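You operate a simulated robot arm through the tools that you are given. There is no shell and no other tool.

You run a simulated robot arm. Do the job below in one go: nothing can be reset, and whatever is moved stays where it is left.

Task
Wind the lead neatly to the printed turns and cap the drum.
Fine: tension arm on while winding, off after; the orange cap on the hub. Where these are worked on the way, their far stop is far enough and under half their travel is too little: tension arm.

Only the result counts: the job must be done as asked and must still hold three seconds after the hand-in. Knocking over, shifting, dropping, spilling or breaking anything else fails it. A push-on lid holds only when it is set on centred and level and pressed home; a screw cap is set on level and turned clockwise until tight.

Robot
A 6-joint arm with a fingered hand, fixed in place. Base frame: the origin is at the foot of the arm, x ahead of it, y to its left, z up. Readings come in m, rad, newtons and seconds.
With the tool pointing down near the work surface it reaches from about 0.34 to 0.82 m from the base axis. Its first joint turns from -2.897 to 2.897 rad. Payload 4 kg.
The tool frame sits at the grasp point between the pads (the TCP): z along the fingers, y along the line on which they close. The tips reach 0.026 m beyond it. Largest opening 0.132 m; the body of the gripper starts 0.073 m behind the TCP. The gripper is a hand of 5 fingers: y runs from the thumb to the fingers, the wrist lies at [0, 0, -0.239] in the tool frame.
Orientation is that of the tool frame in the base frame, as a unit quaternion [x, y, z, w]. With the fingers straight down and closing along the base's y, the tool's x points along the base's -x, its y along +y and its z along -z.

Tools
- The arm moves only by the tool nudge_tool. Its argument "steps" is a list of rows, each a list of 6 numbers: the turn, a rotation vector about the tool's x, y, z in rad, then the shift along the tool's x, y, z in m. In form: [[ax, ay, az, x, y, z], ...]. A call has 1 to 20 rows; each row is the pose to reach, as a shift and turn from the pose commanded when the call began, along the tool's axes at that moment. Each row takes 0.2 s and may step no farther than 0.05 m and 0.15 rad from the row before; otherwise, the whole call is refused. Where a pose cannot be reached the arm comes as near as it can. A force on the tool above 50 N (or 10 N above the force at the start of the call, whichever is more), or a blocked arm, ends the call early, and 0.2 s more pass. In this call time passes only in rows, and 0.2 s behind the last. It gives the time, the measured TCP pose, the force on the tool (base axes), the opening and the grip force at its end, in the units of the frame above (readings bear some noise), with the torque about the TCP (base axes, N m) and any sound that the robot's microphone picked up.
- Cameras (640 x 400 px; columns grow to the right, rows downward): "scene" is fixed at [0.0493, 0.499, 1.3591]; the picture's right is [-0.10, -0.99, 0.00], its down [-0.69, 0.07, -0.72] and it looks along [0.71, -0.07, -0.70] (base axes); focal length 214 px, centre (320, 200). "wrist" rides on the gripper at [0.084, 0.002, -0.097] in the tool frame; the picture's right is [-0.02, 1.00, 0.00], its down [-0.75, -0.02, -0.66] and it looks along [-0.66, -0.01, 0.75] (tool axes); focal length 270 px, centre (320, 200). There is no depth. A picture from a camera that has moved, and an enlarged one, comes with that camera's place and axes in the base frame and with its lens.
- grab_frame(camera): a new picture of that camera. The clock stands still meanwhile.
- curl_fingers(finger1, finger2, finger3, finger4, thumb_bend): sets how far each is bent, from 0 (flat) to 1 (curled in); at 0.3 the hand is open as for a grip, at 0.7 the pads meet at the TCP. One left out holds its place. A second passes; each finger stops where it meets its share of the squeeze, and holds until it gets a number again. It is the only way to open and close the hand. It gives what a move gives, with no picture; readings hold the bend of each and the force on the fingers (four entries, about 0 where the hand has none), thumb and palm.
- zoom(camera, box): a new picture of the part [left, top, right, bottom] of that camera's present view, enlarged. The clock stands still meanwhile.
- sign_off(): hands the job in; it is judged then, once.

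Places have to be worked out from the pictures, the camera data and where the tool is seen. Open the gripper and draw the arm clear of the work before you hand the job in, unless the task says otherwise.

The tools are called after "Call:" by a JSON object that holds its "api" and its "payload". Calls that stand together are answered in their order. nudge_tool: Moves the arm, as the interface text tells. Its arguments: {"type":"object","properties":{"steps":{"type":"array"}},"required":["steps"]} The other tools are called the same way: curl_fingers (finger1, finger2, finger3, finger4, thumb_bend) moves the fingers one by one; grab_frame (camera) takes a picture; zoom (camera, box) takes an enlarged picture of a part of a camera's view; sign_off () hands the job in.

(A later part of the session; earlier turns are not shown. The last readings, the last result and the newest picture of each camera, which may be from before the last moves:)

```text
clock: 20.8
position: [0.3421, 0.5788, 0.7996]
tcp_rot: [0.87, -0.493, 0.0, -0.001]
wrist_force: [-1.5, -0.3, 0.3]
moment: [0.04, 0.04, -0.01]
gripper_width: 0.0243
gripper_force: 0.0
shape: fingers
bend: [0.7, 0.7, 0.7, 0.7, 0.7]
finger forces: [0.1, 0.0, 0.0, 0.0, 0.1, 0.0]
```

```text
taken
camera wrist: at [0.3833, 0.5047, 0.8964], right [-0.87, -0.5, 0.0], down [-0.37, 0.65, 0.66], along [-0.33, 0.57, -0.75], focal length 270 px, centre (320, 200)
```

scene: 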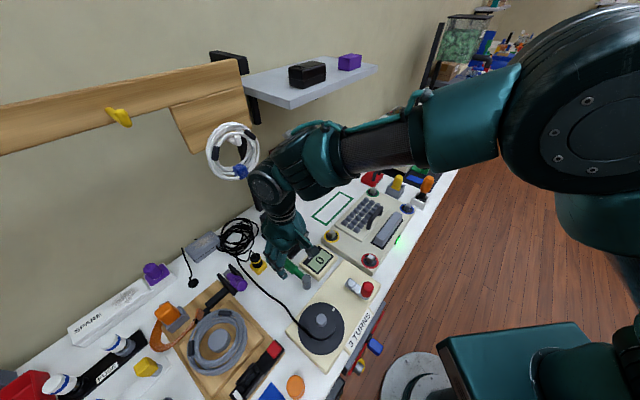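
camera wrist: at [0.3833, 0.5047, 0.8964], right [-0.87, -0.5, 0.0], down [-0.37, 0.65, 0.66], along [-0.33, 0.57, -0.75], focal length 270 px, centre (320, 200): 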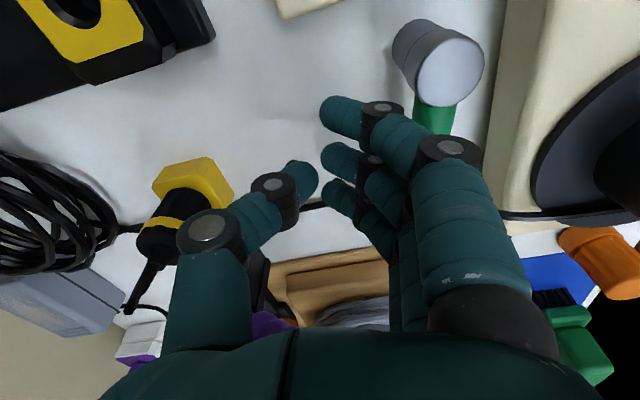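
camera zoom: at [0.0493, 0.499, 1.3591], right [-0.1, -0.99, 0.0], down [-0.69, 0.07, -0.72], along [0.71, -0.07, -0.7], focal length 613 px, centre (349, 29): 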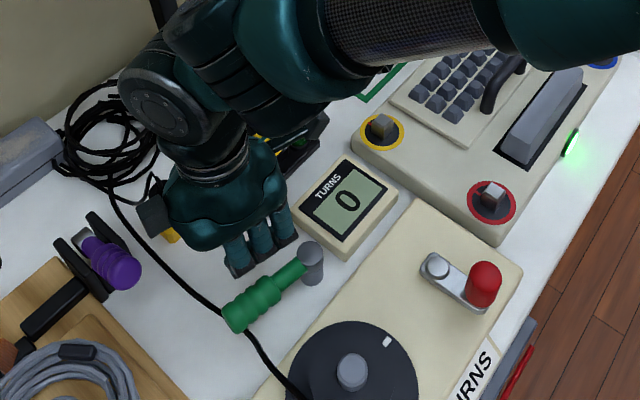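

Still no real contact force; the lever hasn't moved. I'll push another 2.5 cm.

Call:
{"api": "nudge_tool", "payload": {"steps": [[0, 0, 0, 0, 0.007, 0], [0, 0, 0, 0, 0.013, 0], [0, 0, 0, 0, 0.019, 0], [0, 0, 0, 0, 0.025, 0]]}}

Call:
{"api": "zoom", "payload": {"camera": "scene", "box": [220, 190, 400, 330]}}

Call:
{"api": "grab_frame", "payload": {"camera": "wrist"}}

```text
clock: 21.8
position: [0.3202, 0.5664, 0.7994]
tcp_rot: [0.87, -0.493, 0.0, -0.002]
wrist_force: [4.0, 5.1, 4.3]
moment: [-0.04, 0.01, 0.13]
gripper_width: 0.0225
gripper_force: 4.1
shape: fingers
bend: [0.71, 0.71, 0.7, 0.7, 0.7]
finger forces: [5.4, 3.7, 0.1, 0.0, 0.1, 0.0]
```

```text
2.86 times, centred on (310, 260) of scene
camera zoom: at [0.0493, 0.499, 1.3591], right [-0.1, -0.99, 0.0], down [-0.69, 0.07, -0.72], along [0.71, -0.07, -0.7], focal length 613 px, centre (349, 29)
```

zoom: 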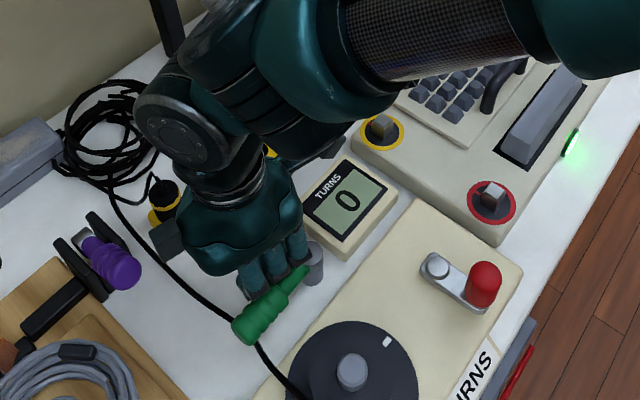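

```text
taken
camera wrist: at [0.3619, 0.492, 0.8959], right [-0.87, -0.5, 0.0], down [-0.37, 0.65, 0.66], along [-0.33, 0.57, -0.75], focal length 270 px, centre (320, 200)
```

wrist: 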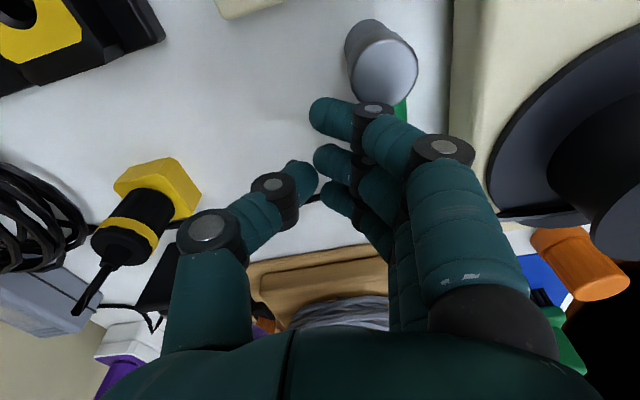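

The lever moved a few more degrees, but fingers 1 and 2 press close to the pivot (5 N). I'll slide outward along the lever for leverage and push again.

Call:
{"api": "nudge_tool", "payload": {"steps": [[0, 0, 0, 0, -0.01, 0], [0, 0, 0, -0.015, -0.01, 0], [0, 0, 0, -0.03, -0.01, 0], [0, 0, 0, -0.03, -0.003, 0], [0, 0, 0, -0.03, 0.004, 0], [0, 0, 0, -0.03, 0.01, 0]]}}

Call:
{"api": "zoom", "payload": {"camera": "scene", "box": [220, 190, 400, 330]}}

Call:
{"api": "grab_frame", "payload": {"camera": "wrist"}}

```text
clock: 23.2
position: [0.2971, 0.5874, 0.8007]
tcp_rot: [0.87, -0.493, -0.001, -0.002]
wrist_force: [10.2, 7.4, 12.3]
moment: [-0.32, -0.02, 0.29]
gripper_width: 0.0208
gripper_force: 8.0
shape: fingers
bend: [0.72, 0.71, 0.7, 0.7, 0.7]
finger forces: [9.7, 6.1, 1.1, 0.0, 0.0, 0.0]
```

```text
2.86 times, centred on (310, 260) of scene
camera zoom: at [0.0493, 0.499, 1.3591], right [-0.1, -0.99, 0.0], down [-0.69, 0.07, -0.72], along [0.71, -0.07, -0.7], focal length 613 px, centre (349, 29)
```

zoom: 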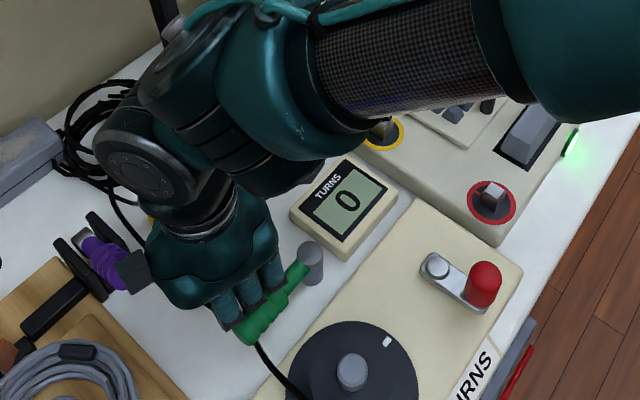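

```text
taken
camera wrist: at [0.3381, 0.5129, 0.8968], right [-0.87, -0.5, 0.0], down [-0.37, 0.65, 0.66], along [-0.32, 0.57, -0.75], focal length 270 px, centre (320, 200)
```

wrist: 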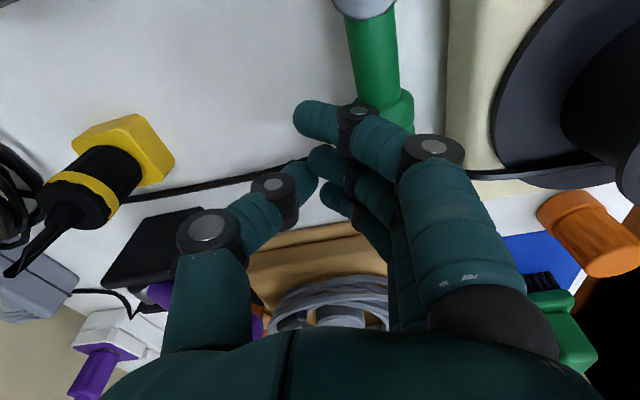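

The lever is now at 90° from its start and pushing 12–16 N moves it no further, so the tension arm is on its far stop, across the lead. I'll back off, lift, and move over to the crank with the hand yawed parallel to the device.

Call:
{"api": "nudge_tool", "payload": {"steps": [[0, 0, 0, 0, -0.012, 0], [0, 0, 0, 0, -0.02, -0.03], [0, 0, 0, 0, -0.02, -0.07], [0, 0, 0, 0, -0.02, -0.11], [0, 0, -0.03, 0.025, 0.005, -0.12], [0, 0, -0.06, 0.055, 0.034, -0.12], [0, 0, -0.09, 0.085, 0.063, -0.12], [0, 0, -0.127, 0.115, 0.092, -0.12], [0, 0, -0.127, 0.143, 0.12, -0.12], [0, 0, -0.127, 0.1698, 0.1473, -0.12]]}}

Call:
{"api": "grab_frame", "payload": {"camera": "wrist"}}

Call:
{"api": "grab_frame", "payload": {"camera": "scene"}}

Call:
{"api": "zoom", "payload": {"camera": "scene", "box": [240, 230, 400, 360]}}

```text
clock: 25.4
position: [0.2558, 0.3645, 0.92]
tcp_rot: [0.9, -0.435, -0.001, 0.0]
wrist_force: [-1.0, 0.1, -0.2]
moment: [0.01, 0.03, -0.03]
gripper_width: 0.0241
gripper_force: 0.1
shape: fingers
bend: [0.7, 0.7, 0.7, 0.7, 0.7]
finger forces: [0.0, 0.1, 0.0, 0.0, 0.0, 0.1]
```

```text
taken
camera wrist: at [0.3068, 0.2956, 1.0163], right [-0.8, -0.6, 0.0], down [-0.45, 0.6, 0.66], along [-0.4, 0.53, -0.75], focal length 270 px, centre (320, 200)
```

wrist: 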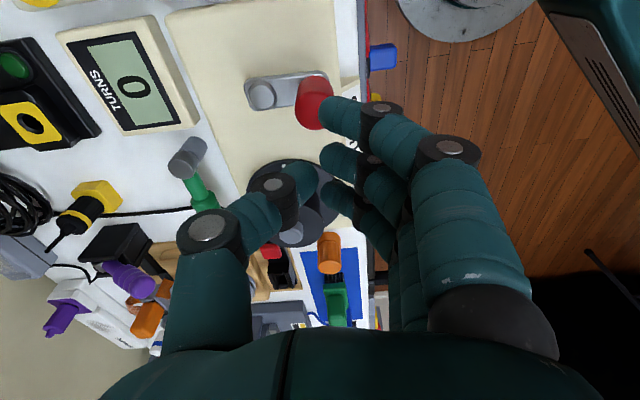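

```text
taken
```

scene: 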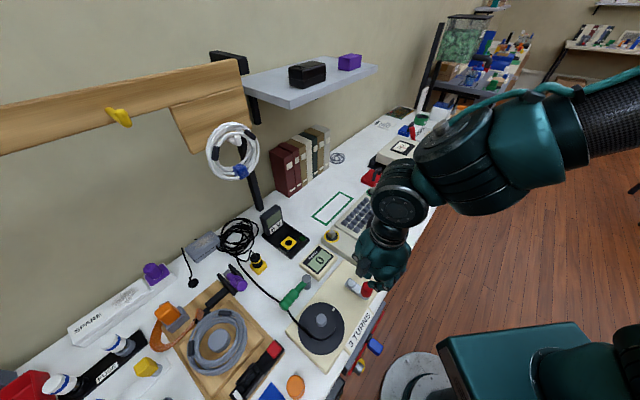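

```text
3.08 times, centred on (320, 295) of scene
camera zoom: at [0.0493, 0.499, 1.3591], right [-0.1, -0.99, 0.0], down [-0.69, 0.07, -0.72], along [0.71, -0.07, -0.7], focal length 660 px, centre (320, -92)
```

zoom: 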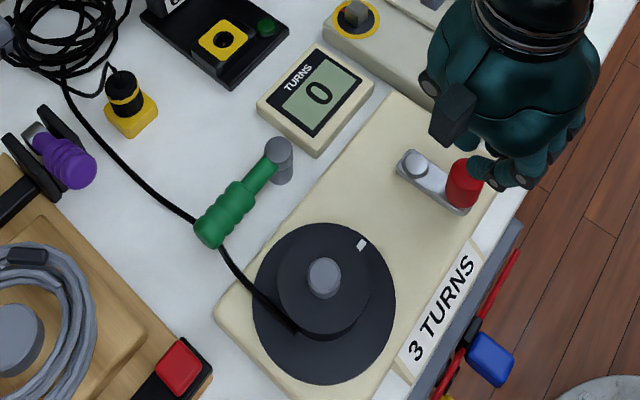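

The handle top appears at tool (0.008, 0) – right under finger 2 and opposite the thumb, as wanted. I'll open fingers 1–3 and the thumb, fold finger 4 away from the drum side, and check.

Call:
{"api": "curl_fingers", "payload": {"finger1": 0.52, "finger2": 0.52, "finger3": 0.52, "finger4": 1.0, "thumb_bend": 0.52}}

Call:
{"api": "grab_frame", "payload": {"camera": "wrist"}}

Call:
{"api": "zoom", "payload": {"camera": "scene", "box": [320, 200, 440, 310]}}

```text
clock: 26.4
position: [0.2566, 0.3642, 0.9199]
tcp_rot: [0.899, -0.438, 0.0, 0.0]
wrist_force: [-0.3, -0.6, -0.2]
moment: [0.01, 0.0, -0.02]
gripper_width: 0.0682
gripper_force: 0.0
shape: fingers
bend: [0.52, 0.52, 0.52, 1.0, 0.52]
finger forces: [0.0, 0.0, 0.0, 0.1, 0.0, 0.0]
```

```text
taken
camera wrist: at [0.3068, 0.296, 1.0163], right [-0.8, -0.6, 0.0], down [-0.45, 0.6, 0.66], along [-0.4, 0.53, -0.75], focal length 270 px, centre (320, 200)
```

wrist: 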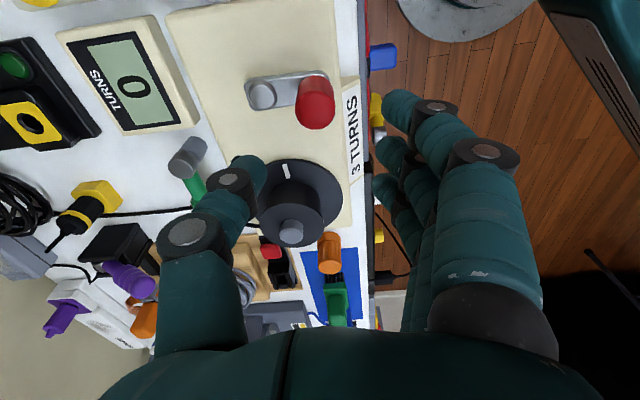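

```text
3.64 times, centred on (380, 255) of scene
camera zoom: at [0.0493, 0.499, 1.3591], right [-0.1, -0.99, 0.0], down [-0.69, 0.07, -0.72], along [0.71, -0.07, -0.7], focal length 780 px, centre (102, 0)
```

zoom: 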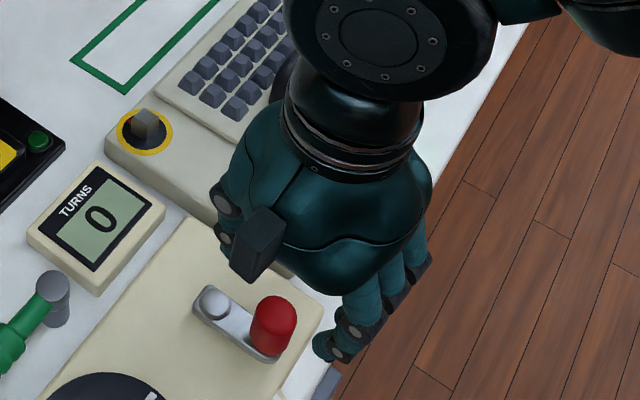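

The handle is centred between thumb and fingers. I'll descend to just above the crank arm with the hand open, then narrow it around the handle.

Call:
{"api": "nudge_tool", "payload": {"steps": [[0, 0, 0, 0, 0, 0.035], [0, 0, 0, 0, 0, 0.06], [0, 0, 0, 0, 0, 0.072]]}}

Call:
{"api": "curl_fingers", "payload": {"finger1": 0.6, "finger2": 0.6, "finger3": 0.6, "thumb_bend": 0.6}}

Call:
{"api": "grab_frame", "payload": {"camera": "wrist"}}

Call:
{"api": "zoom", "payload": {"camera": "scene", "box": [300, 220, 420, 330]}}

```text
clock: 27.2
position: [0.2563, 0.3628, 0.8482]
tcp_rot: [0.899, -0.437, 0.001, -0.001]
wrist_force: [-0.6, -0.3, -0.1]
moment: [0.01, -0.01, 0.0]
gripper_width: 0.0678
gripper_force: 0.0
shape: fingers
bend: [0.52, 0.52, 0.52, 1.0, 0.52]
finger forces: [0.0, 0.0, 0.0, 0.1, 0.0, 0.1]
```

```text
clock: 28.2
position: [0.257, 0.3637, 0.8482]
tcp_rot: [0.9, -0.437, 0.0, 0.0]
wrist_force: [0.1, -0.1, -0.2]
moment: [0.01, 0.01, -0.01]
gripper_width: 0.0463
gripper_force: 0.1
shape: fingers
bend: [0.6, 0.6, 0.6, 1.0, 0.6]
finger forces: [0.0, 0.1, 0.0, 0.0, 0.0, 0.1]
```

```text
taken
camera wrist: at [0.308, 0.2952, 0.9439], right [-0.8, -0.6, 0.0], down [-0.45, 0.6, 0.66], along [-0.4, 0.53, -0.75], focal length 270 px, centre (320, 200)
```

wrist: 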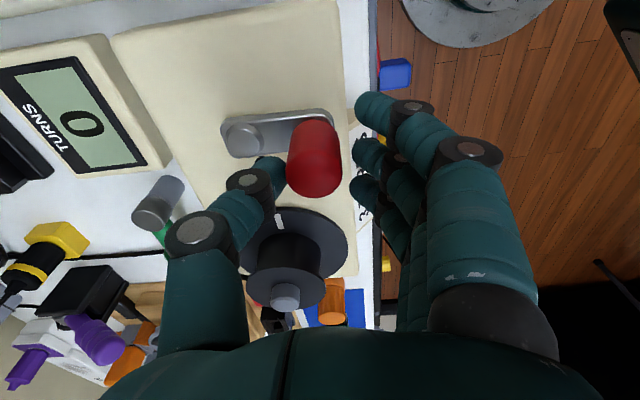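

```text
3.64 times, centred on (360, 275) of scene
camera zoom: at [0.0493, 0.499, 1.3591], right [-0.1, -0.99, 0.0], down [-0.69, 0.07, -0.72], along [0.71, -0.07, -0.7], focal length 780 px, centre (174, -73)
```

zoom: 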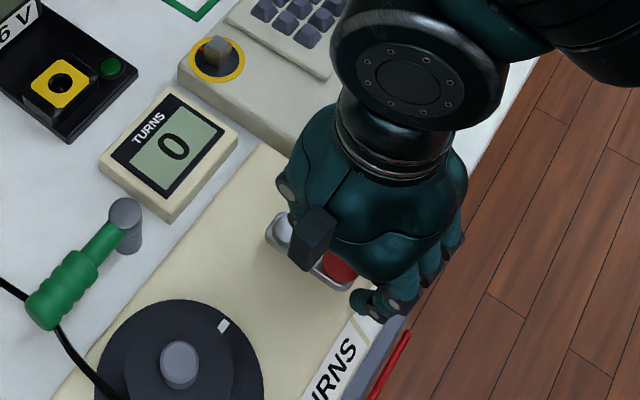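

Handle top is at z≈0.84, at tool x≈0.007, centred. I'll lower 1 cm and close lightly: thumb and finger 2 onto the handle, fingers 1 and 3 flanking it.

Call:
{"api": "nudge_tool", "payload": {"steps": [[0, 0, 0, 0, 0, 0.005], [0, 0, 0, 0, 0, 0.01]]}}

Call:
{"api": "curl_fingers", "payload": {"finger1": 0.76, "finger2": 0.7, "finger3": 0.76, "thumb_bend": 0.7}}

Call:
{"api": "grab_frame", "payload": {"camera": "wrist"}}

Call:
{"api": "zoom", "payload": {"camera": "scene", "box": [280, 220, 420, 350]}}

```text
clock: 28.8
position: [0.2582, 0.3658, 0.8375]
tcp_rot: [0.9, -0.437, 0.0, 0.0]
wrist_force: [-0.2, -0.9, -0.5]
moment: [0.0, -0.03, 0.02]
gripper_width: 0.0461
gripper_force: 0.1
shape: fingers
bend: [0.6, 0.6, 0.6, 1.0, 0.6]
finger forces: [0.0, 0.0, 0.0, 0.0, 0.0, 0.0]
```

```text
clock: 29.8
position: [0.2579, 0.3638, 0.8377]
tcp_rot: [0.899, -0.437, 0.0, 0.0]
wrist_force: [3.2, 3.8, -6.6]
moment: [0.04, 0.01, 0.03]
gripper_width: 0.0261
gripper_force: 7.8
shape: fingers
bend: [0.76, 0.64, 0.75, 1.0, 0.65]
finger forces: [0.0, 4.4, 1.7, 0.0, 9.3, 0.1]
```

```text
taken
camera wrist: at [0.308, 0.2961, 0.9331], right [-0.8, -0.6, 0.0], down [-0.45, 0.6, 0.66], along [-0.4, 0.53, -0.75], focal length 270 px, centre (320, 200)
```

wrist: 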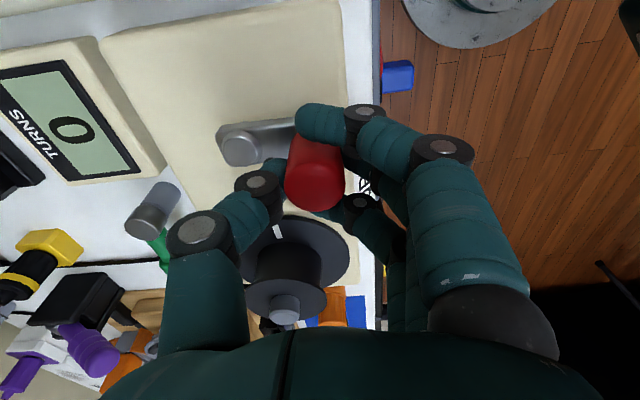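

```text
3.08 times, centred on (350, 285) of scene
camera zoom: at [0.0493, 0.499, 1.3591], right [-0.1, -0.99, 0.0], down [-0.69, 0.07, -0.72], along [0.71, -0.07, -0.7], focal length 660 px, centre (228, -62)
```

zoom: 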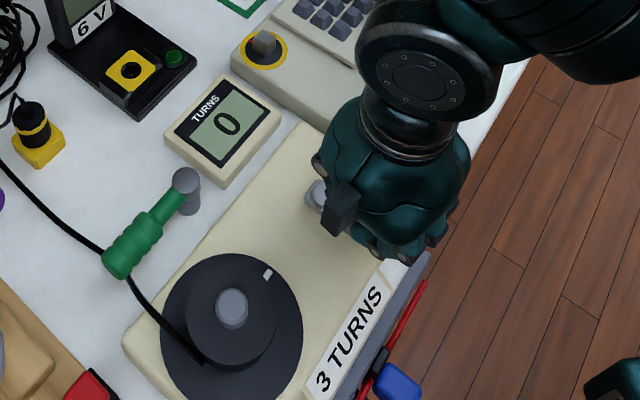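

The handle is well caged between thumb, finger 2 and the flanking fingers 1 and 3. The lead enters the core on its far side, so I'll test 20° counter-clockwise and check the drum mark and forces.

Call:
{"api": "nudge_tool", "payload": {"steps": [[0, 0, 0, 0.004, -0.0007, 0], [0, 0, 0, 0.0079, -0.0017, 0], [0, 0, 0, 0.0117, -0.0031, 0], [0, 0, 0, 0.0154, -0.0048, 0]]}}

Call:
{"api": "grab_frame", "payload": {"camera": "wrist"}}

Call:
{"api": "zoom", "payload": {"camera": "scene", "box": [280, 220, 420, 350]}}

```text
clock: 30.8
position: [0.2696, 0.3561, 0.8367]
tcp_rot: [0.9, -0.436, -0.001, 0.0]
wrist_force: [1.8, 5.5, -8.4]
moment: [0.1, 0.04, 0.06]
gripper_width: 0.0259
gripper_force: 8.1
shape: fingers
bend: [0.76, 0.64, 0.75, 1.0, 0.65]
finger forces: [0.1, 4.1, 2.2, 0.0, 9.6, 0.0]
```

```text
taken
camera wrist: at [0.3202, 0.2874, 0.9336], right [-0.8, -0.6, 0.0], down [-0.45, 0.6, 0.66], along [-0.4, 0.53, -0.75], focal length 270 px, centre (320, 200)
```

wrist: 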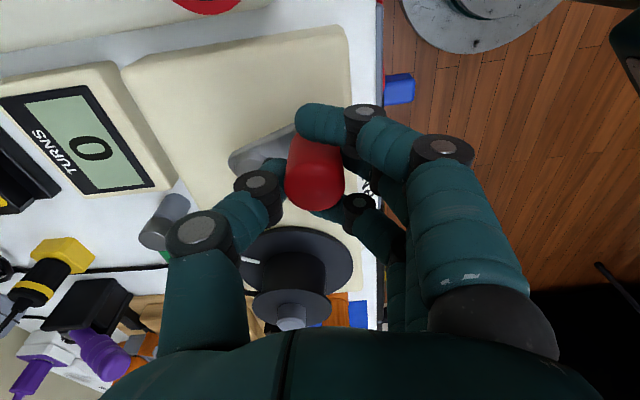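

```text
3.08 times, centred on (350, 285) of scene
camera zoom: at [0.0493, 0.499, 1.3591], right [-0.1, -0.99, 0.0], down [-0.69, 0.07, -0.72], along [0.71, -0.07, -0.7], focal length 660 px, centre (228, -62)
```

zoom: 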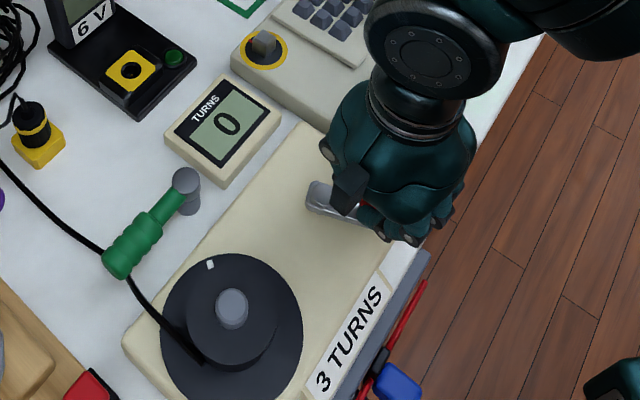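

The drum mark swung counter-clockwise by roughly 55° for 20° of crank, so the drum is geared up and this direction pulls the lead on. I'll continue in small steps, watching the mark, the counter and the forces.

Call:
{"api": "nudge_tool", "payload": {"steps": [[0, 0, 0, 0.0035, -0.002, 0], [0, 0, 0, 0.0068, -0.0043, 0], [0, 0, 0, 0.0099, -0.0069, 0], [0, 0, 0, 0.0128, -0.0098, 0]]}}

Call:
{"api": "zoom", "payload": {"camera": "scene", "box": [280, 220, 420, 350]}}

Call:
{"api": "grab_frame", "payload": {"camera": "wrist"}}

```text
clock: 31.8
position: [0.2849, 0.3526, 0.8371]
tcp_rot: [0.9, -0.437, 0.001, 0.001]
wrist_force: [-0.5, 2.6, -6.3]
moment: [0.0, 0.07, 0.01]
gripper_width: 0.0256
gripper_force: 7.5
shape: fingers
bend: [0.76, 0.64, 0.75, 1.0, 0.66]
finger forces: [0.0, 5.5, 2.1, 0.0, 7.9, 0.0]
```

```text
3.08 times, centred on (350, 285) of scene
camera zoom: at [0.0493, 0.499, 1.3591], right [-0.1, -0.99, 0.0], down [-0.69, 0.07, -0.72], along [0.71, -0.07, -0.7], focal length 660 px, centre (228, -62)
```

zoom: 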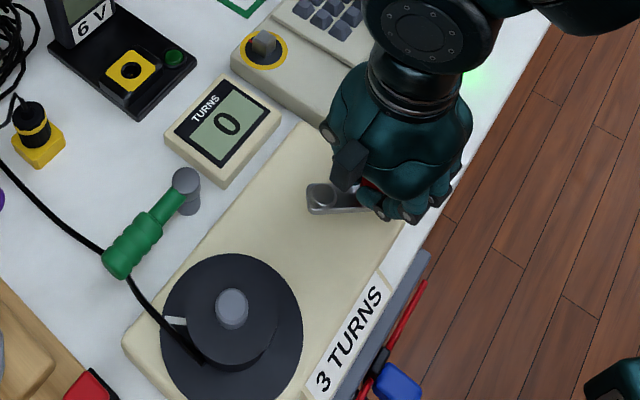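

```text
taken
camera wrist: at [0.3361, 0.2838, 0.9334], right [-0.8, -0.6, 0.0], down [-0.45, 0.6, 0.66], along [-0.4, 0.52, -0.75], focal length 270 px, centre (320, 200)
```

wrist: 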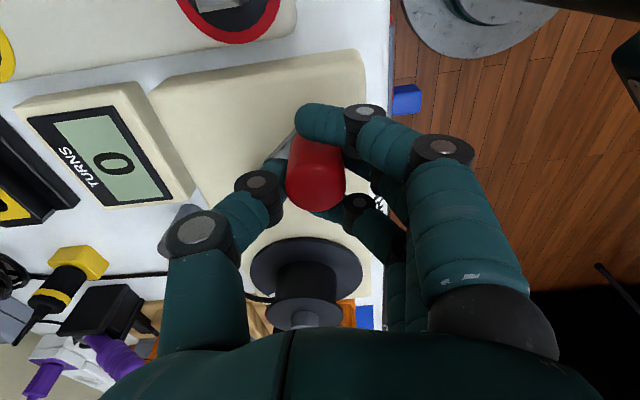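

Forces stay low (3–7 N) and the mark moved on about 70° more; the counter still reads 0. I'll continue another 40° of crank.

Call:
{"api": "nudge_tool", "payload": {"steps": [[0, 0, 0, 0.0026, -0.0031, 0], [0, 0, 0, 0.0049, -0.0064, 0], [0, 0, 0, 0.007, -0.0099, 0], [0, 0, 0, 0.0087, -0.0136, 0], [0, 0, 0, 0.0101, -0.0174, 0], [0, 0, 0, 0.0111, -0.0213, 0], [0, 0, 0, 0.0118, -0.0253, 0], [0, 0, 0, 0.0122, -0.0293, 0]]}}

Call:
{"api": "zoom", "payload": {"camera": "scene", "box": [280, 220, 420, 350]}}

Call:
{"api": "grab_frame", "payload": {"camera": "wrist"}}

```text
clock: 33.6
position: [0.3154, 0.3609, 0.837]
tcp_rot: [0.9, -0.436, -0.001, -0.001]
wrist_force: [-8.0, 9.4, -6.7]
moment: [0.1, 0.18, 0.04]
gripper_width: 0.0254
gripper_force: 9.6
shape: fingers
bend: [0.76, 0.64, 0.75, 1.0, 0.66]
finger forces: [0.0, 5.3, 6.3, 0.0, 8.3, 0.1]
```

```text
3.08 times, centred on (350, 285) of scene
camera zoom: at [0.0493, 0.499, 1.3591], right [-0.1, -0.99, 0.0], down [-0.69, 0.07, -0.72], along [0.71, -0.07, -0.7], focal length 660 px, centre (228, -62)
```

zoom: 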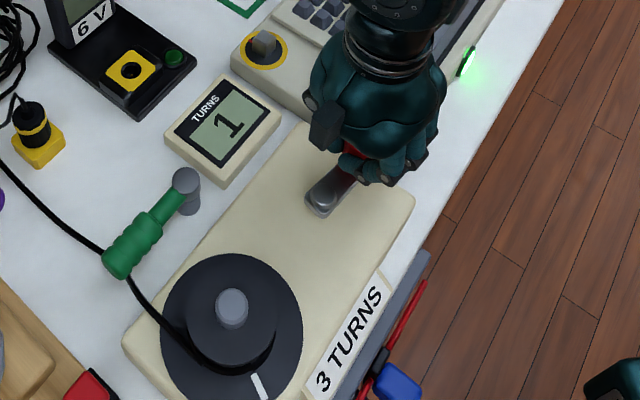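

```text
taken
camera wrist: at [0.3669, 0.2924, 0.9332], right [-0.8, -0.6, 0.0], down [-0.45, 0.6, 0.66], along [-0.4, 0.53, -0.75], focal length 270 px, centre (320, 200)
```

wrist: 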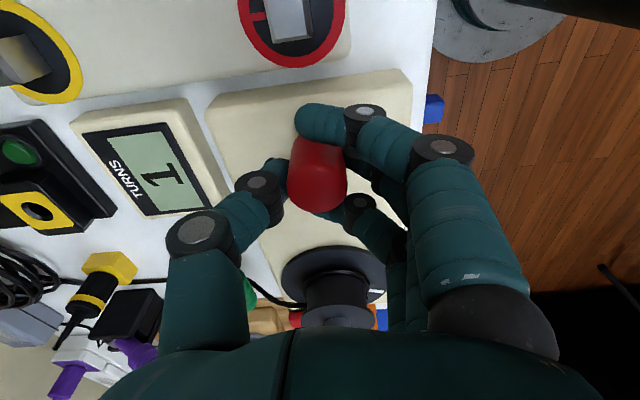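

The counter now reads 1 with the drum about two-thirds round (240° for 80° of crank), so the gearing is 3:1 and the display rounds: three turns are one full crank turn, ending with the mark where it began. A 12 N inward pull says my radius is a few mm too big; I'll correct to about 44 mm and go on.

Call:
{"api": "nudge_tool", "payload": {"steps": [[0, 0, 0, -0.003, -0.0005, 0], [0, 0, 0, -0.0042, -0.0033, 0], [0, 0, 0, -0.0047, -0.0071, 0], [0, 0, 0, -0.0055, -0.0108, 0], [0, 0, 0, -0.0067, -0.0145, 0]]}}

Call:
{"api": "zoom", "payload": {"camera": "scene", "box": [280, 220, 420, 350]}}

```text
clock: 34.8
position: [0.3249, 0.3746, 0.8374]
tcp_rot: [0.9, -0.436, -0.001, 0.0]
wrist_force: [2.8, -3.7, -1.7]
moment: [-0.08, -0.03, 0.05]
gripper_width: 0.024
gripper_force: 5.1
shape: fingers
bend: [0.76, 0.63, 0.76, 1.0, 0.67]
finger forces: [0.1, 5.5, 0.0, 0.1, 5.1, 0.0]
```

```text
3.08 times, centred on (350, 285) of scene
camera zoom: at [0.0493, 0.499, 1.3591], right [-0.1, -0.99, 0.0], down [-0.69, 0.07, -0.72], along [0.71, -0.07, -0.7], focal length 660 px, centre (228, -62)
```

zoom: 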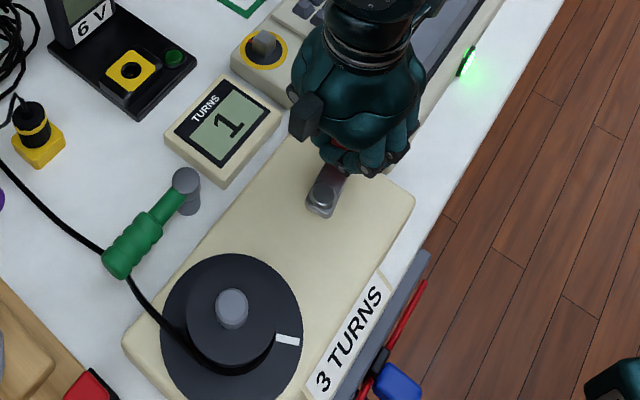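

Forces are small now (about 5 N outward), the mark is moving as predicted and the counter reads 1. I'll continue another 40°.

Call:
{"api": "nudge_tool", "payload": {"steps": [[0, 0, 0, -0.0007, -0.0039, 0], [0, 0, 0, -0.0025, -0.0073, 0], [0, 0, 0, -0.0046, -0.0106, 0], [0, 0, 0, -0.007, -0.0137, 0], [0, 0, 0, -0.0097, -0.0166, 0], [0, 0, 0, -0.0125, -0.0192, 0], [0, 0, 0, -0.0156, -0.0216, 0], [0, 0, 0, -0.0189, -0.0237, 0]]}}

Call:
{"api": "zoom", "payload": {"camera": "scene", "box": [280, 220, 420, 350]}}

Call:
{"api": "grab_frame", "payload": {"camera": "wrist"}}

```text
clock: 36.6
position: [0.3315, 0.4046, 0.8373]
tcp_rot: [0.9, -0.436, -0.001, -0.001]
wrist_force: [3.6, 0.2, -2.0]
moment: [0.01, -0.01, 0.04]
gripper_width: 0.0236
gripper_force: 5.7
shape: fingers
bend: [0.76, 0.63, 0.76, 1.0, 0.67]
finger forces: [0.3, 4.8, 0.1, 0.0, 6.7, 0.0]
```

```text
3.08 times, centred on (350, 285) of scene
camera zoom: at [0.0493, 0.499, 1.3591], right [-0.1, -0.99, 0.0], down [-0.69, 0.07, -0.72], along [0.71, -0.07, -0.7], focal length 660 px, centre (228, -62)
```

zoom: 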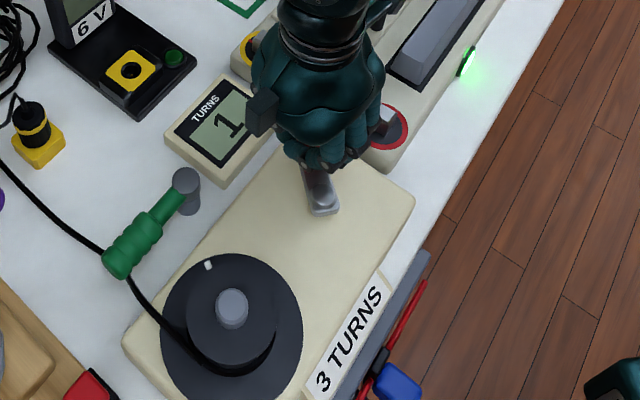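

```text
taken
camera wrist: at [0.3814, 0.3359, 0.9338], right [-0.8, -0.6, 0.0], down [-0.45, 0.6, 0.66], along [-0.4, 0.53, -0.75], focal length 270 px, centre (320, 200)
```

wrist: 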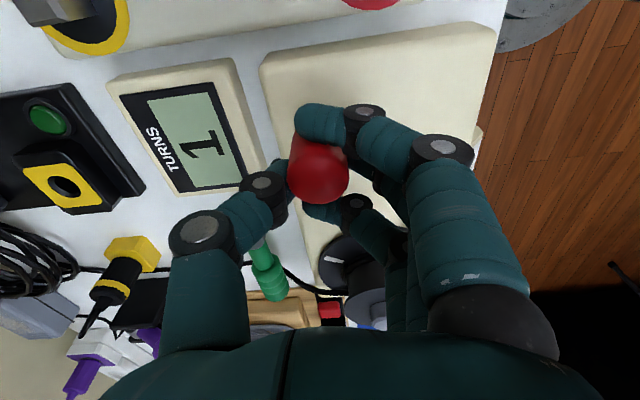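

The mark is at the place it had after the first 20° plus one revolution, so the crank is at about 140° and everything tracks. Continuing 40° more.

Call:
{"api": "nudge_tool", "payload": {"steps": [[0, 0, 0, -0.0032, -0.0025, 0], [0, 0, 0, -0.0069, -0.004, 0], [0, 0, 0, -0.0107, -0.0052, 0], [0, 0, 0, -0.0145, -0.006, 0], [0, 0, 0, -0.0185, -0.0066, 0], [0, 0, 0, -0.0224, -0.0067, 0], [0, 0, 0, -0.0264, -0.0066, 0], [0, 0, 0, -0.0303, -0.006, 0]]}}

Call:
{"api": "zoom", "payload": {"camera": "scene", "box": [280, 220, 420, 350]}}

Call:
{"api": "grab_frame", "payload": {"camera": "wrist"}}

```text
clock: 38.4
position: [0.3179, 0.4313, 0.8372]
tcp_rot: [0.9, -0.436, 0.0, 0.0]
wrist_force: [4.3, 3.0, 1.3]
moment: [0.04, -0.09, 0.05]
gripper_width: 0.024
gripper_force: 7.4
shape: fingers
bend: [0.76, 0.64, 0.76, 1.0, 0.67]
finger forces: [0.9, 4.3, 0.0, 0.1, 9.1, 0.0]
```

```text
3.08 times, centred on (350, 285) of scene
camera zoom: at [0.0493, 0.499, 1.3591], right [-0.1, -0.99, 0.0], down [-0.69, 0.07, -0.72], along [0.71, -0.07, -0.7], focal length 660 px, centre (228, -62)
```

zoom: 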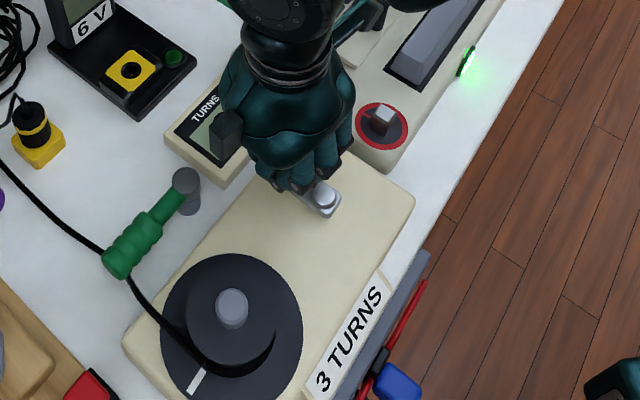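

```text
taken
camera wrist: at [0.3667, 0.3627, 0.9333], right [-0.8, -0.6, 0.0], down [-0.45, 0.6, 0.66], along [-0.4, 0.53, -0.75], focal length 270 px, centre (320, 200)
```

wrist: 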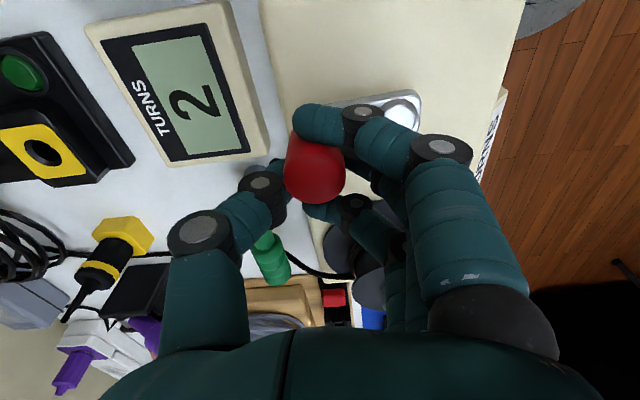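

The counter reads 2 at half a crank turn, as predicted. Next the handle comes round toward the drum, so I'll go 30° and check clearance.

Call:
{"api": "nudge_tool", "payload": {"steps": [[0, 0, 0, -0.0039, -0.0009, 0], [0, 0, 0, -0.0077, 0.0003, 0], [0, 0, 0, -0.0114, 0.0019, 0], [0, 0, 0, -0.0149, 0.0037, 0], [0, 0, 0, -0.0182, 0.0058, 0], [0, 0, 0, -0.0214, 0.0082, 0]]}}

Call:
{"api": "zoom", "payload": {"camera": "scene", "box": [280, 220, 420, 350]}}

Call:
{"api": "grab_frame", "payload": {"camera": "wrist"}}

```text
clock: 39.8
position: [0.2955, 0.4432, 0.8369]
tcp_rot: [0.9, -0.436, 0.0, -0.001]
wrist_force: [0.4, 0.7, 0.4]
moment: [-0.04, 0.01, 0.05]
gripper_width: 0.0237
gripper_force: 6.8
shape: fingers
bend: [0.76, 0.64, 0.76, 1.0, 0.68]
finger forces: [0.9, 5.7, 0.1, 0.0, 7.1, 0.1]
```

```text
3.08 times, centred on (350, 285) of scene
camera zoom: at [0.0493, 0.499, 1.3591], right [-0.1, -0.99, 0.0], down [-0.69, 0.07, -0.72], along [0.71, -0.07, -0.7], focal length 660 px, centre (228, -62)
```

zoom: 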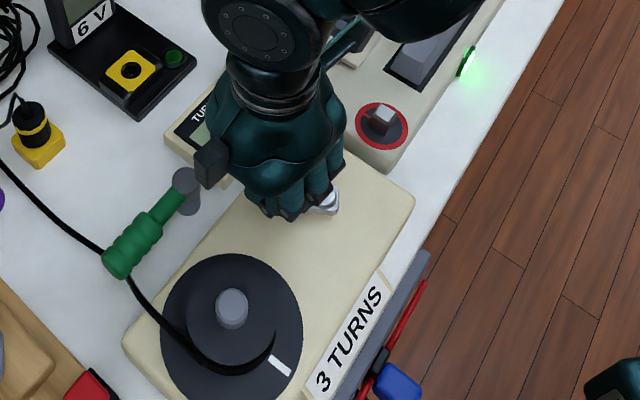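

```text
taken
camera wrist: at [0.3472, 0.3744, 0.9334], right [-0.8, -0.6, 0.0], down [-0.45, 0.6, 0.66], along [-0.4, 0.53, -0.75], focal length 270 px, centre (320, 200)
```

wrist: 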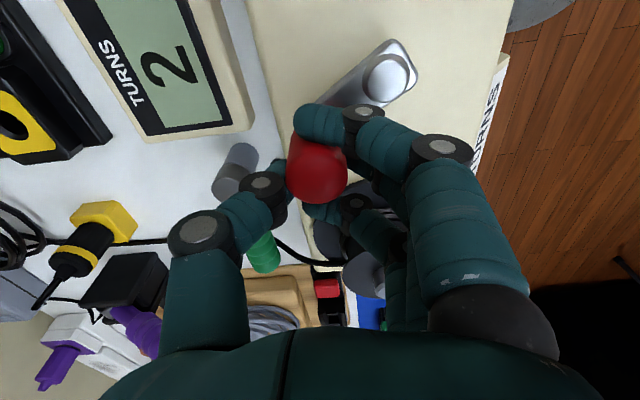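

Forces are near zero and the crank is at about 210°. I'll go 30° further, with the hand getting closest to the drum.

Call:
{"api": "nudge_tool", "payload": {"steps": [[0, 0, 0, -0.0029, 0.0027, 0], [0, 0, 0, -0.0056, 0.0057, 0], [0, 0, 0, -0.008, 0.0088, 0], [0, 0, 0, -0.0101, 0.0122, 0], [0, 0, 0, -0.012, 0.0157, 0], [0, 0, 0, -0.0135, 0.0193, 0]]}}

Call:
{"api": "zoom", "payload": {"camera": "scene", "box": [280, 220, 420, 350]}}

Call:
{"api": "grab_frame", "payload": {"camera": "wrist"}}

```text
clock: 41.2
position: [0.2734, 0.4419, 0.8371]
tcp_rot: [0.9, -0.437, 0.0, 0.0]
wrist_force: [-0.5, 2.2, -3.3]
moment: [0.04, 0.03, 0.02]
gripper_width: 0.024
gripper_force: 6.7
shape: fingers
bend: [0.76, 0.64, 0.76, 1.0, 0.68]
finger forces: [0.8, 5.2, 0.0, 0.1, 7.2, 0.0]
```

```text
3.08 times, centred on (350, 285) of scene
camera zoom: at [0.0493, 0.499, 1.3591], right [-0.1, -0.99, 0.0], down [-0.69, 0.07, -0.72], along [0.71, -0.07, -0.7], focal length 660 px, centre (228, -62)
```

zoom: 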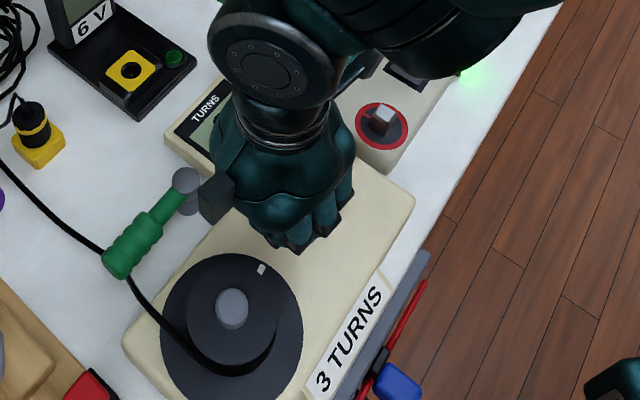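

```text
taken
camera wrist: at [0.3232, 0.3734, 0.9339], right [-0.8, -0.6, 0.0], down [-0.45, 0.6, 0.66], along [-0.4, 0.53, -0.75], focal length 270 px, centre (320, 200)
```

wrist: 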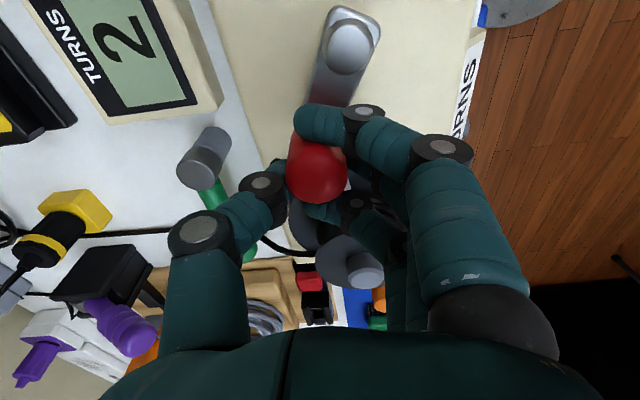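

Two full drum turns have passed (mark back near its start, counter 2) with tiny forces. I'll carry on another 40°.

Call:
{"api": "nudge_tool", "payload": {"steps": [[0, 0, 0, -0.0012, 0.0038, 0], [0, 0, 0, -0.0021, 0.0077, 0], [0, 0, 0, -0.0026, 0.0116, 0], [0, 0, 0, -0.0027, 0.0156, 0], [0, 0, 0, -0.0026, 0.0196, 0], [0, 0, 0, -0.0021, 0.0235, 0], [0, 0, 0, -0.0012, 0.0274, 0], [0, 0, 0, 0, 0.0312, 0]]}}

Call:
{"api": "zoom", "payload": {"camera": "scene", "box": [280, 220, 420, 350]}}

Call:
{"api": "grab_frame", "payload": {"camera": "wrist"}}

```text
clock: 43.0
position: [0.2483, 0.4227, 0.8369]
tcp_rot: [0.9, -0.436, 0.0, 0.0]
wrist_force: [-0.3, 0.9, -0.7]
moment: [0.04, 0.03, -0.03]
gripper_width: 0.0239
gripper_force: 6.9
shape: fingers
bend: [0.76, 0.64, 0.76, 1.0, 0.68]
finger forces: [1.0, 5.8, 0.0, 0.1, 6.6, 0.0]
```

```text
3.08 times, centred on (350, 285) of scene
camera zoom: at [0.0493, 0.499, 1.3591], right [-0.1, -0.99, 0.0], down [-0.69, 0.07, -0.72], along [0.71, -0.07, -0.7], focal length 660 px, centre (228, -62)
```

zoom: 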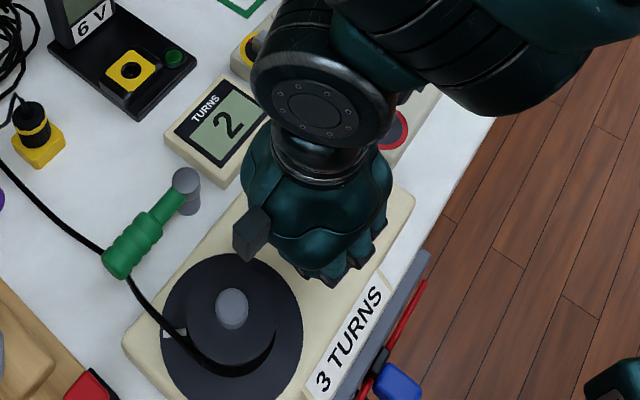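

```text
taken
camera wrist: at [0.2988, 0.3541, 0.9336], right [-0.8, -0.6, 0.0], down [-0.45, 0.6, 0.66], along [-0.4, 0.53, -0.75], focal length 270 px, centre (320, 200)
```

wrist: 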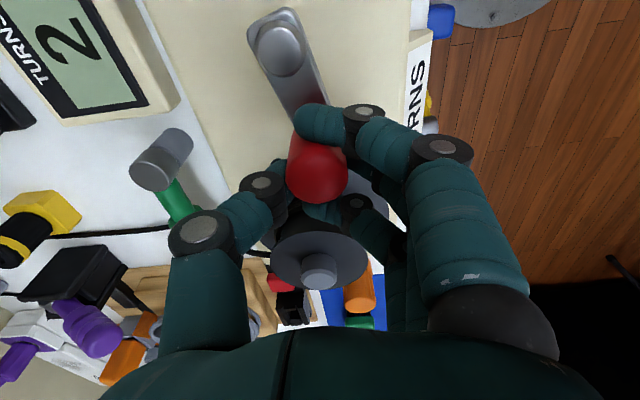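

The crank is at about 285° by the mark. Continuing 50° more, then I'll fine-tune to the start position.

Call:
{"api": "nudge_tool", "payload": {"steps": [[0, 0, 0, 0.0015, 0.0036, 0], [0, 0, 0, 0.0034, 0.0072, 0], [0, 0, 0, 0.0055, 0.0105, 0], [0, 0, 0, 0.0079, 0.0137, 0], [0, 0, 0, 0.0106, 0.0166, 0], [0, 0, 0, 0.0135, 0.0193, 0], [0, 0, 0, 0.0167, 0.0217, 0], [0, 0, 0, 0.02, 0.0238, 0], [0, 0, 0, 0.0235, 0.0256, 0], [0, 0, 0, 0.0272, 0.0272, 0]]}}

Call:
{"api": "zoom", "payload": {"camera": "scene", "box": [280, 220, 420, 350]}}

Call:
{"api": "grab_frame", "payload": {"camera": "wrist"}}

```text
clock: 45.2
position: [0.2437, 0.3835, 0.8379]
tcp_rot: [0.9, -0.437, 0.001, 0.001]
wrist_force: [3.6, 1.6, -4.5]
moment: [0.09, 0.0, 0.1]
gripper_width: 0.0238
gripper_force: 6.5
shape: fingers
bend: [0.76, 0.64, 0.76, 1.0, 0.67]
finger forces: [1.8, 4.1, 0.0, 0.0, 7.5, 0.0]
```

```text
3.08 times, centred on (350, 285) of scene
camera zoom: at [0.0493, 0.499, 1.3591], right [-0.1, -0.99, 0.0], down [-0.69, 0.07, -0.72], along [0.71, -0.07, -0.7], focal length 660 px, centre (228, -62)
```

zoom: 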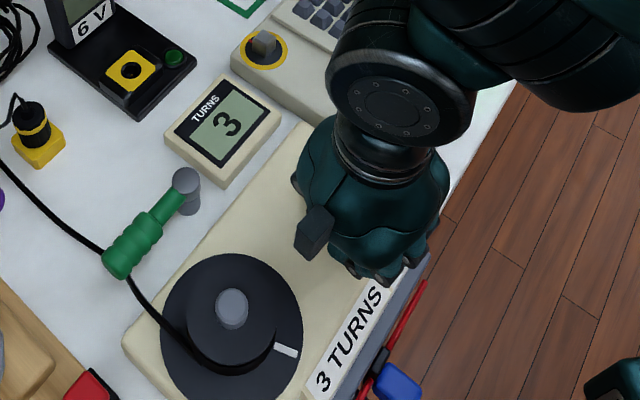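

```text
taken
camera wrist: at [0.295, 0.3157, 0.9342], right [-0.8, -0.6, 0.0], down [-0.45, 0.6, 0.66], along [-0.4, 0.53, -0.75], focal length 270 px, centre (320, 200)
```

wrist: 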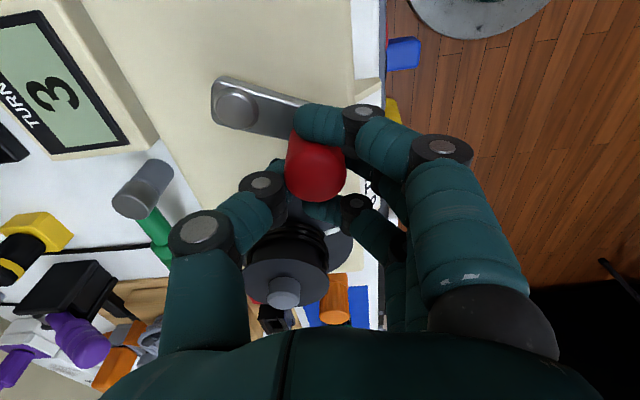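

The counter shows 3, and the mark still lacks about 78° of drum (26° of crank) to complete exactly three turns. I'll add 20° and compare.

Call:
{"api": "nudge_tool", "payload": {"steps": [[0, 0, 0, 0.0038, 0.0012, 0], [0, 0, 0, 0.0077, 0.002, 0], [0, 0, 0, 0.0116, 0.0025, 0], [0, 0, 0, 0.0156, 0.0027, 0]]}}

Call:
{"api": "zoom", "payload": {"camera": "scene", "box": [280, 220, 420, 350]}}

```text
clock: 46.2
position: [0.252, 0.3708, 0.8372]
tcp_rot: [0.9, -0.436, 0.0, 0.0]
wrist_force: [3.3, 4.2, -3.9]
moment: [0.13, -0.03, 0.09]
gripper_width: 0.0238
gripper_force: 7.2
shape: fingers
bend: [0.76, 0.64, 0.76, 1.0, 0.67]
finger forces: [1.5, 3.5, 0.1, 0.0, 9.1, 0.0]
```

```text
3.08 times, centred on (350, 285) of scene
camera zoom: at [0.0493, 0.499, 1.3591], right [-0.1, -0.99, 0.0], down [-0.69, 0.07, -0.72], along [0.71, -0.07, -0.7], focal length 660 px, centre (228, -62)
```

zoom: 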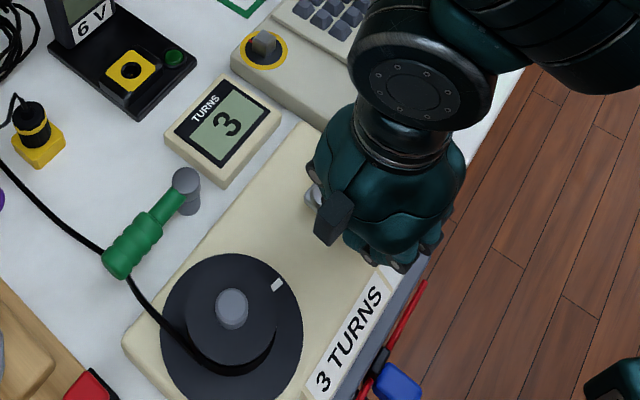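

The mark is about 13° of drum short of its start position. I'll nudge 5° of crank more.

Call:
{"api": "nudge_tool", "payload": {"steps": [[0, 0, 0, 0.002, 0, 0], [0, 0, 0, 0.004, -0.0002, 0]]}}

Call:
{"api": "zoom", "payload": {"camera": "scene", "box": [280, 220, 420, 350]}}

Call:
{"api": "grab_frame", "payload": {"camera": "wrist"}}

```text
clock: 46.8
position: [0.2549, 0.3674, 0.8387]
tcp_rot: [0.899, -0.438, 0.0, 0.0]
wrist_force: [2.8, 5.3, -1.9]
moment: [0.1, -0.04, 0.02]
gripper_width: 0.0241
gripper_force: 7.0
shape: fingers
bend: [0.76, 0.64, 0.76, 1.0, 0.67]
finger forces: [1.4, 4.0, 0.0, 0.1, 9.2, 0.0]
```

```text
3.08 times, centred on (350, 285) of scene
camera zoom: at [0.0493, 0.499, 1.3591], right [-0.1, -0.99, 0.0], down [-0.69, 0.07, -0.72], along [0.71, -0.07, -0.7], focal length 660 px, centre (228, -62)
```

zoom: 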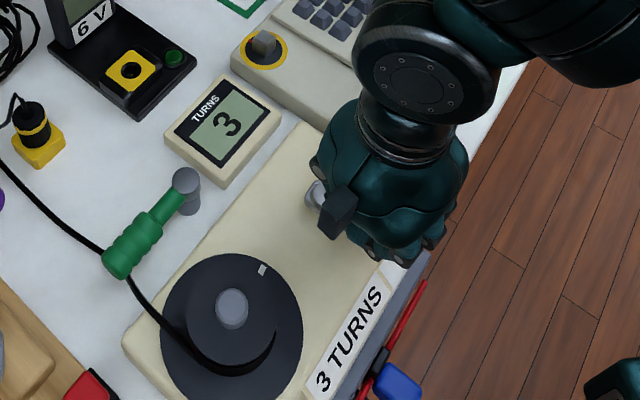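

```text
taken
camera wrist: at [0.3059, 0.2984, 0.934], right [-0.8, -0.6, 0.0], down [-0.45, 0.6, 0.66], along [-0.4, 0.53, -0.75], focal length 270 px, centre (320, 200)
```

wrist: 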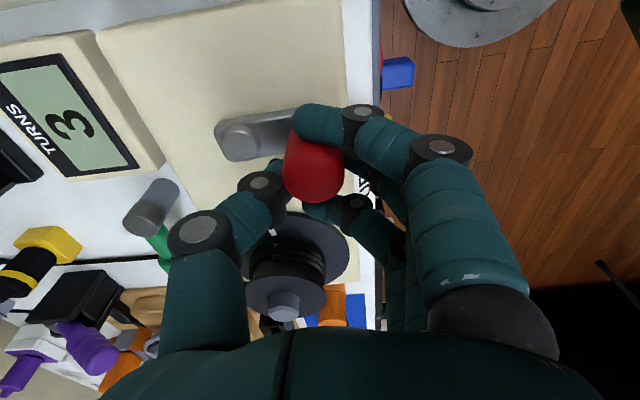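

The mark is now about 7° of drum past its start, i.e. 3.02 turns with the counter on 3. I'll release the handle and lift away.

Call:
{"api": "curl_fingers", "payload": {"finger1": 0.55, "finger2": 0.55, "finger3": 0.55, "thumb_bend": 0.55}}

Call:
{"api": "nudge_tool", "payload": {"steps": [[0, 0, 0, 0, 0, -0.015], [0, 0, 0, 0, 0, -0.04], [0, 0, 0, 0, 0, -0.08], [0, 0, 0, 0, 0, -0.11]]}}

Call:
{"api": "zoom", "payload": {"camera": "scene", "box": [280, 220, 420, 350]}}

Call:
{"api": "grab_frame", "payload": {"camera": "wrist"}}

```text
clock: 47.8
position: [0.2557, 0.3671, 0.8376]
tcp_rot: [0.9, -0.437, 0.0, 0.0]
wrist_force: [-0.5, 0.4, 0.3]
moment: [0.01, 0.01, 0.0]
gripper_width: 0.0587
gripper_force: 0.0
shape: fingers
bend: [0.55, 0.55, 0.55, 1.0, 0.55]
finger forces: [0.0, 0.0, 0.0, 0.0, 0.0, 0.0]
```

```text
clock: 48.8
position: [0.2558, 0.3672, 0.9487]
tcp_rot: [0.9, -0.436, 0.0, 0.0]
wrist_force: [-0.8, 0.2, -0.2]
moment: [-0.04, -0.02, 0.0]
gripper_width: 0.0588
gripper_force: 0.0
shape: fingers
bend: [0.55, 0.55, 0.55, 1.0, 0.55]
finger forces: [0.0, 0.0, 0.1, 0.0, 0.0, 0.1]
```

```text
3.08 times, centred on (350, 285) of scene
camera zoom: at [0.0493, 0.499, 1.3591], right [-0.1, -0.99, 0.0], down [-0.69, 0.07, -0.72], along [0.71, -0.07, -0.7], focal length 660 px, centre (228, -62)
```

zoom: 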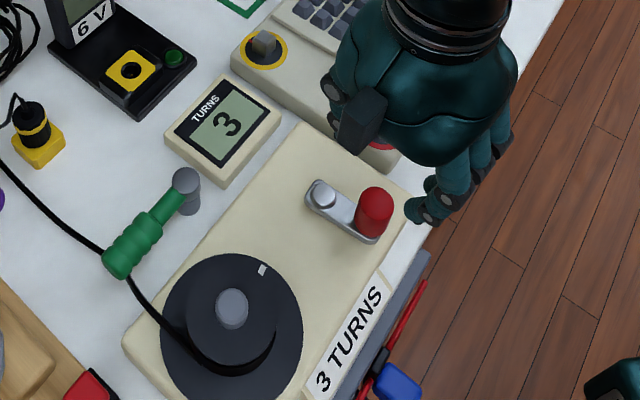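

```text
taken
camera wrist: at [0.3059, 0.2988, 1.0442], right [-0.8, -0.6, 0.0], down [-0.45, 0.6, 0.66], along [-0.4, 0.53, -0.75], focal length 270 px, centre (320, 200)
```

wrist: 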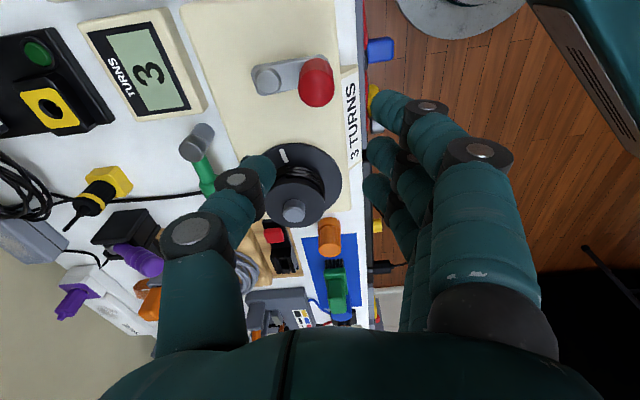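

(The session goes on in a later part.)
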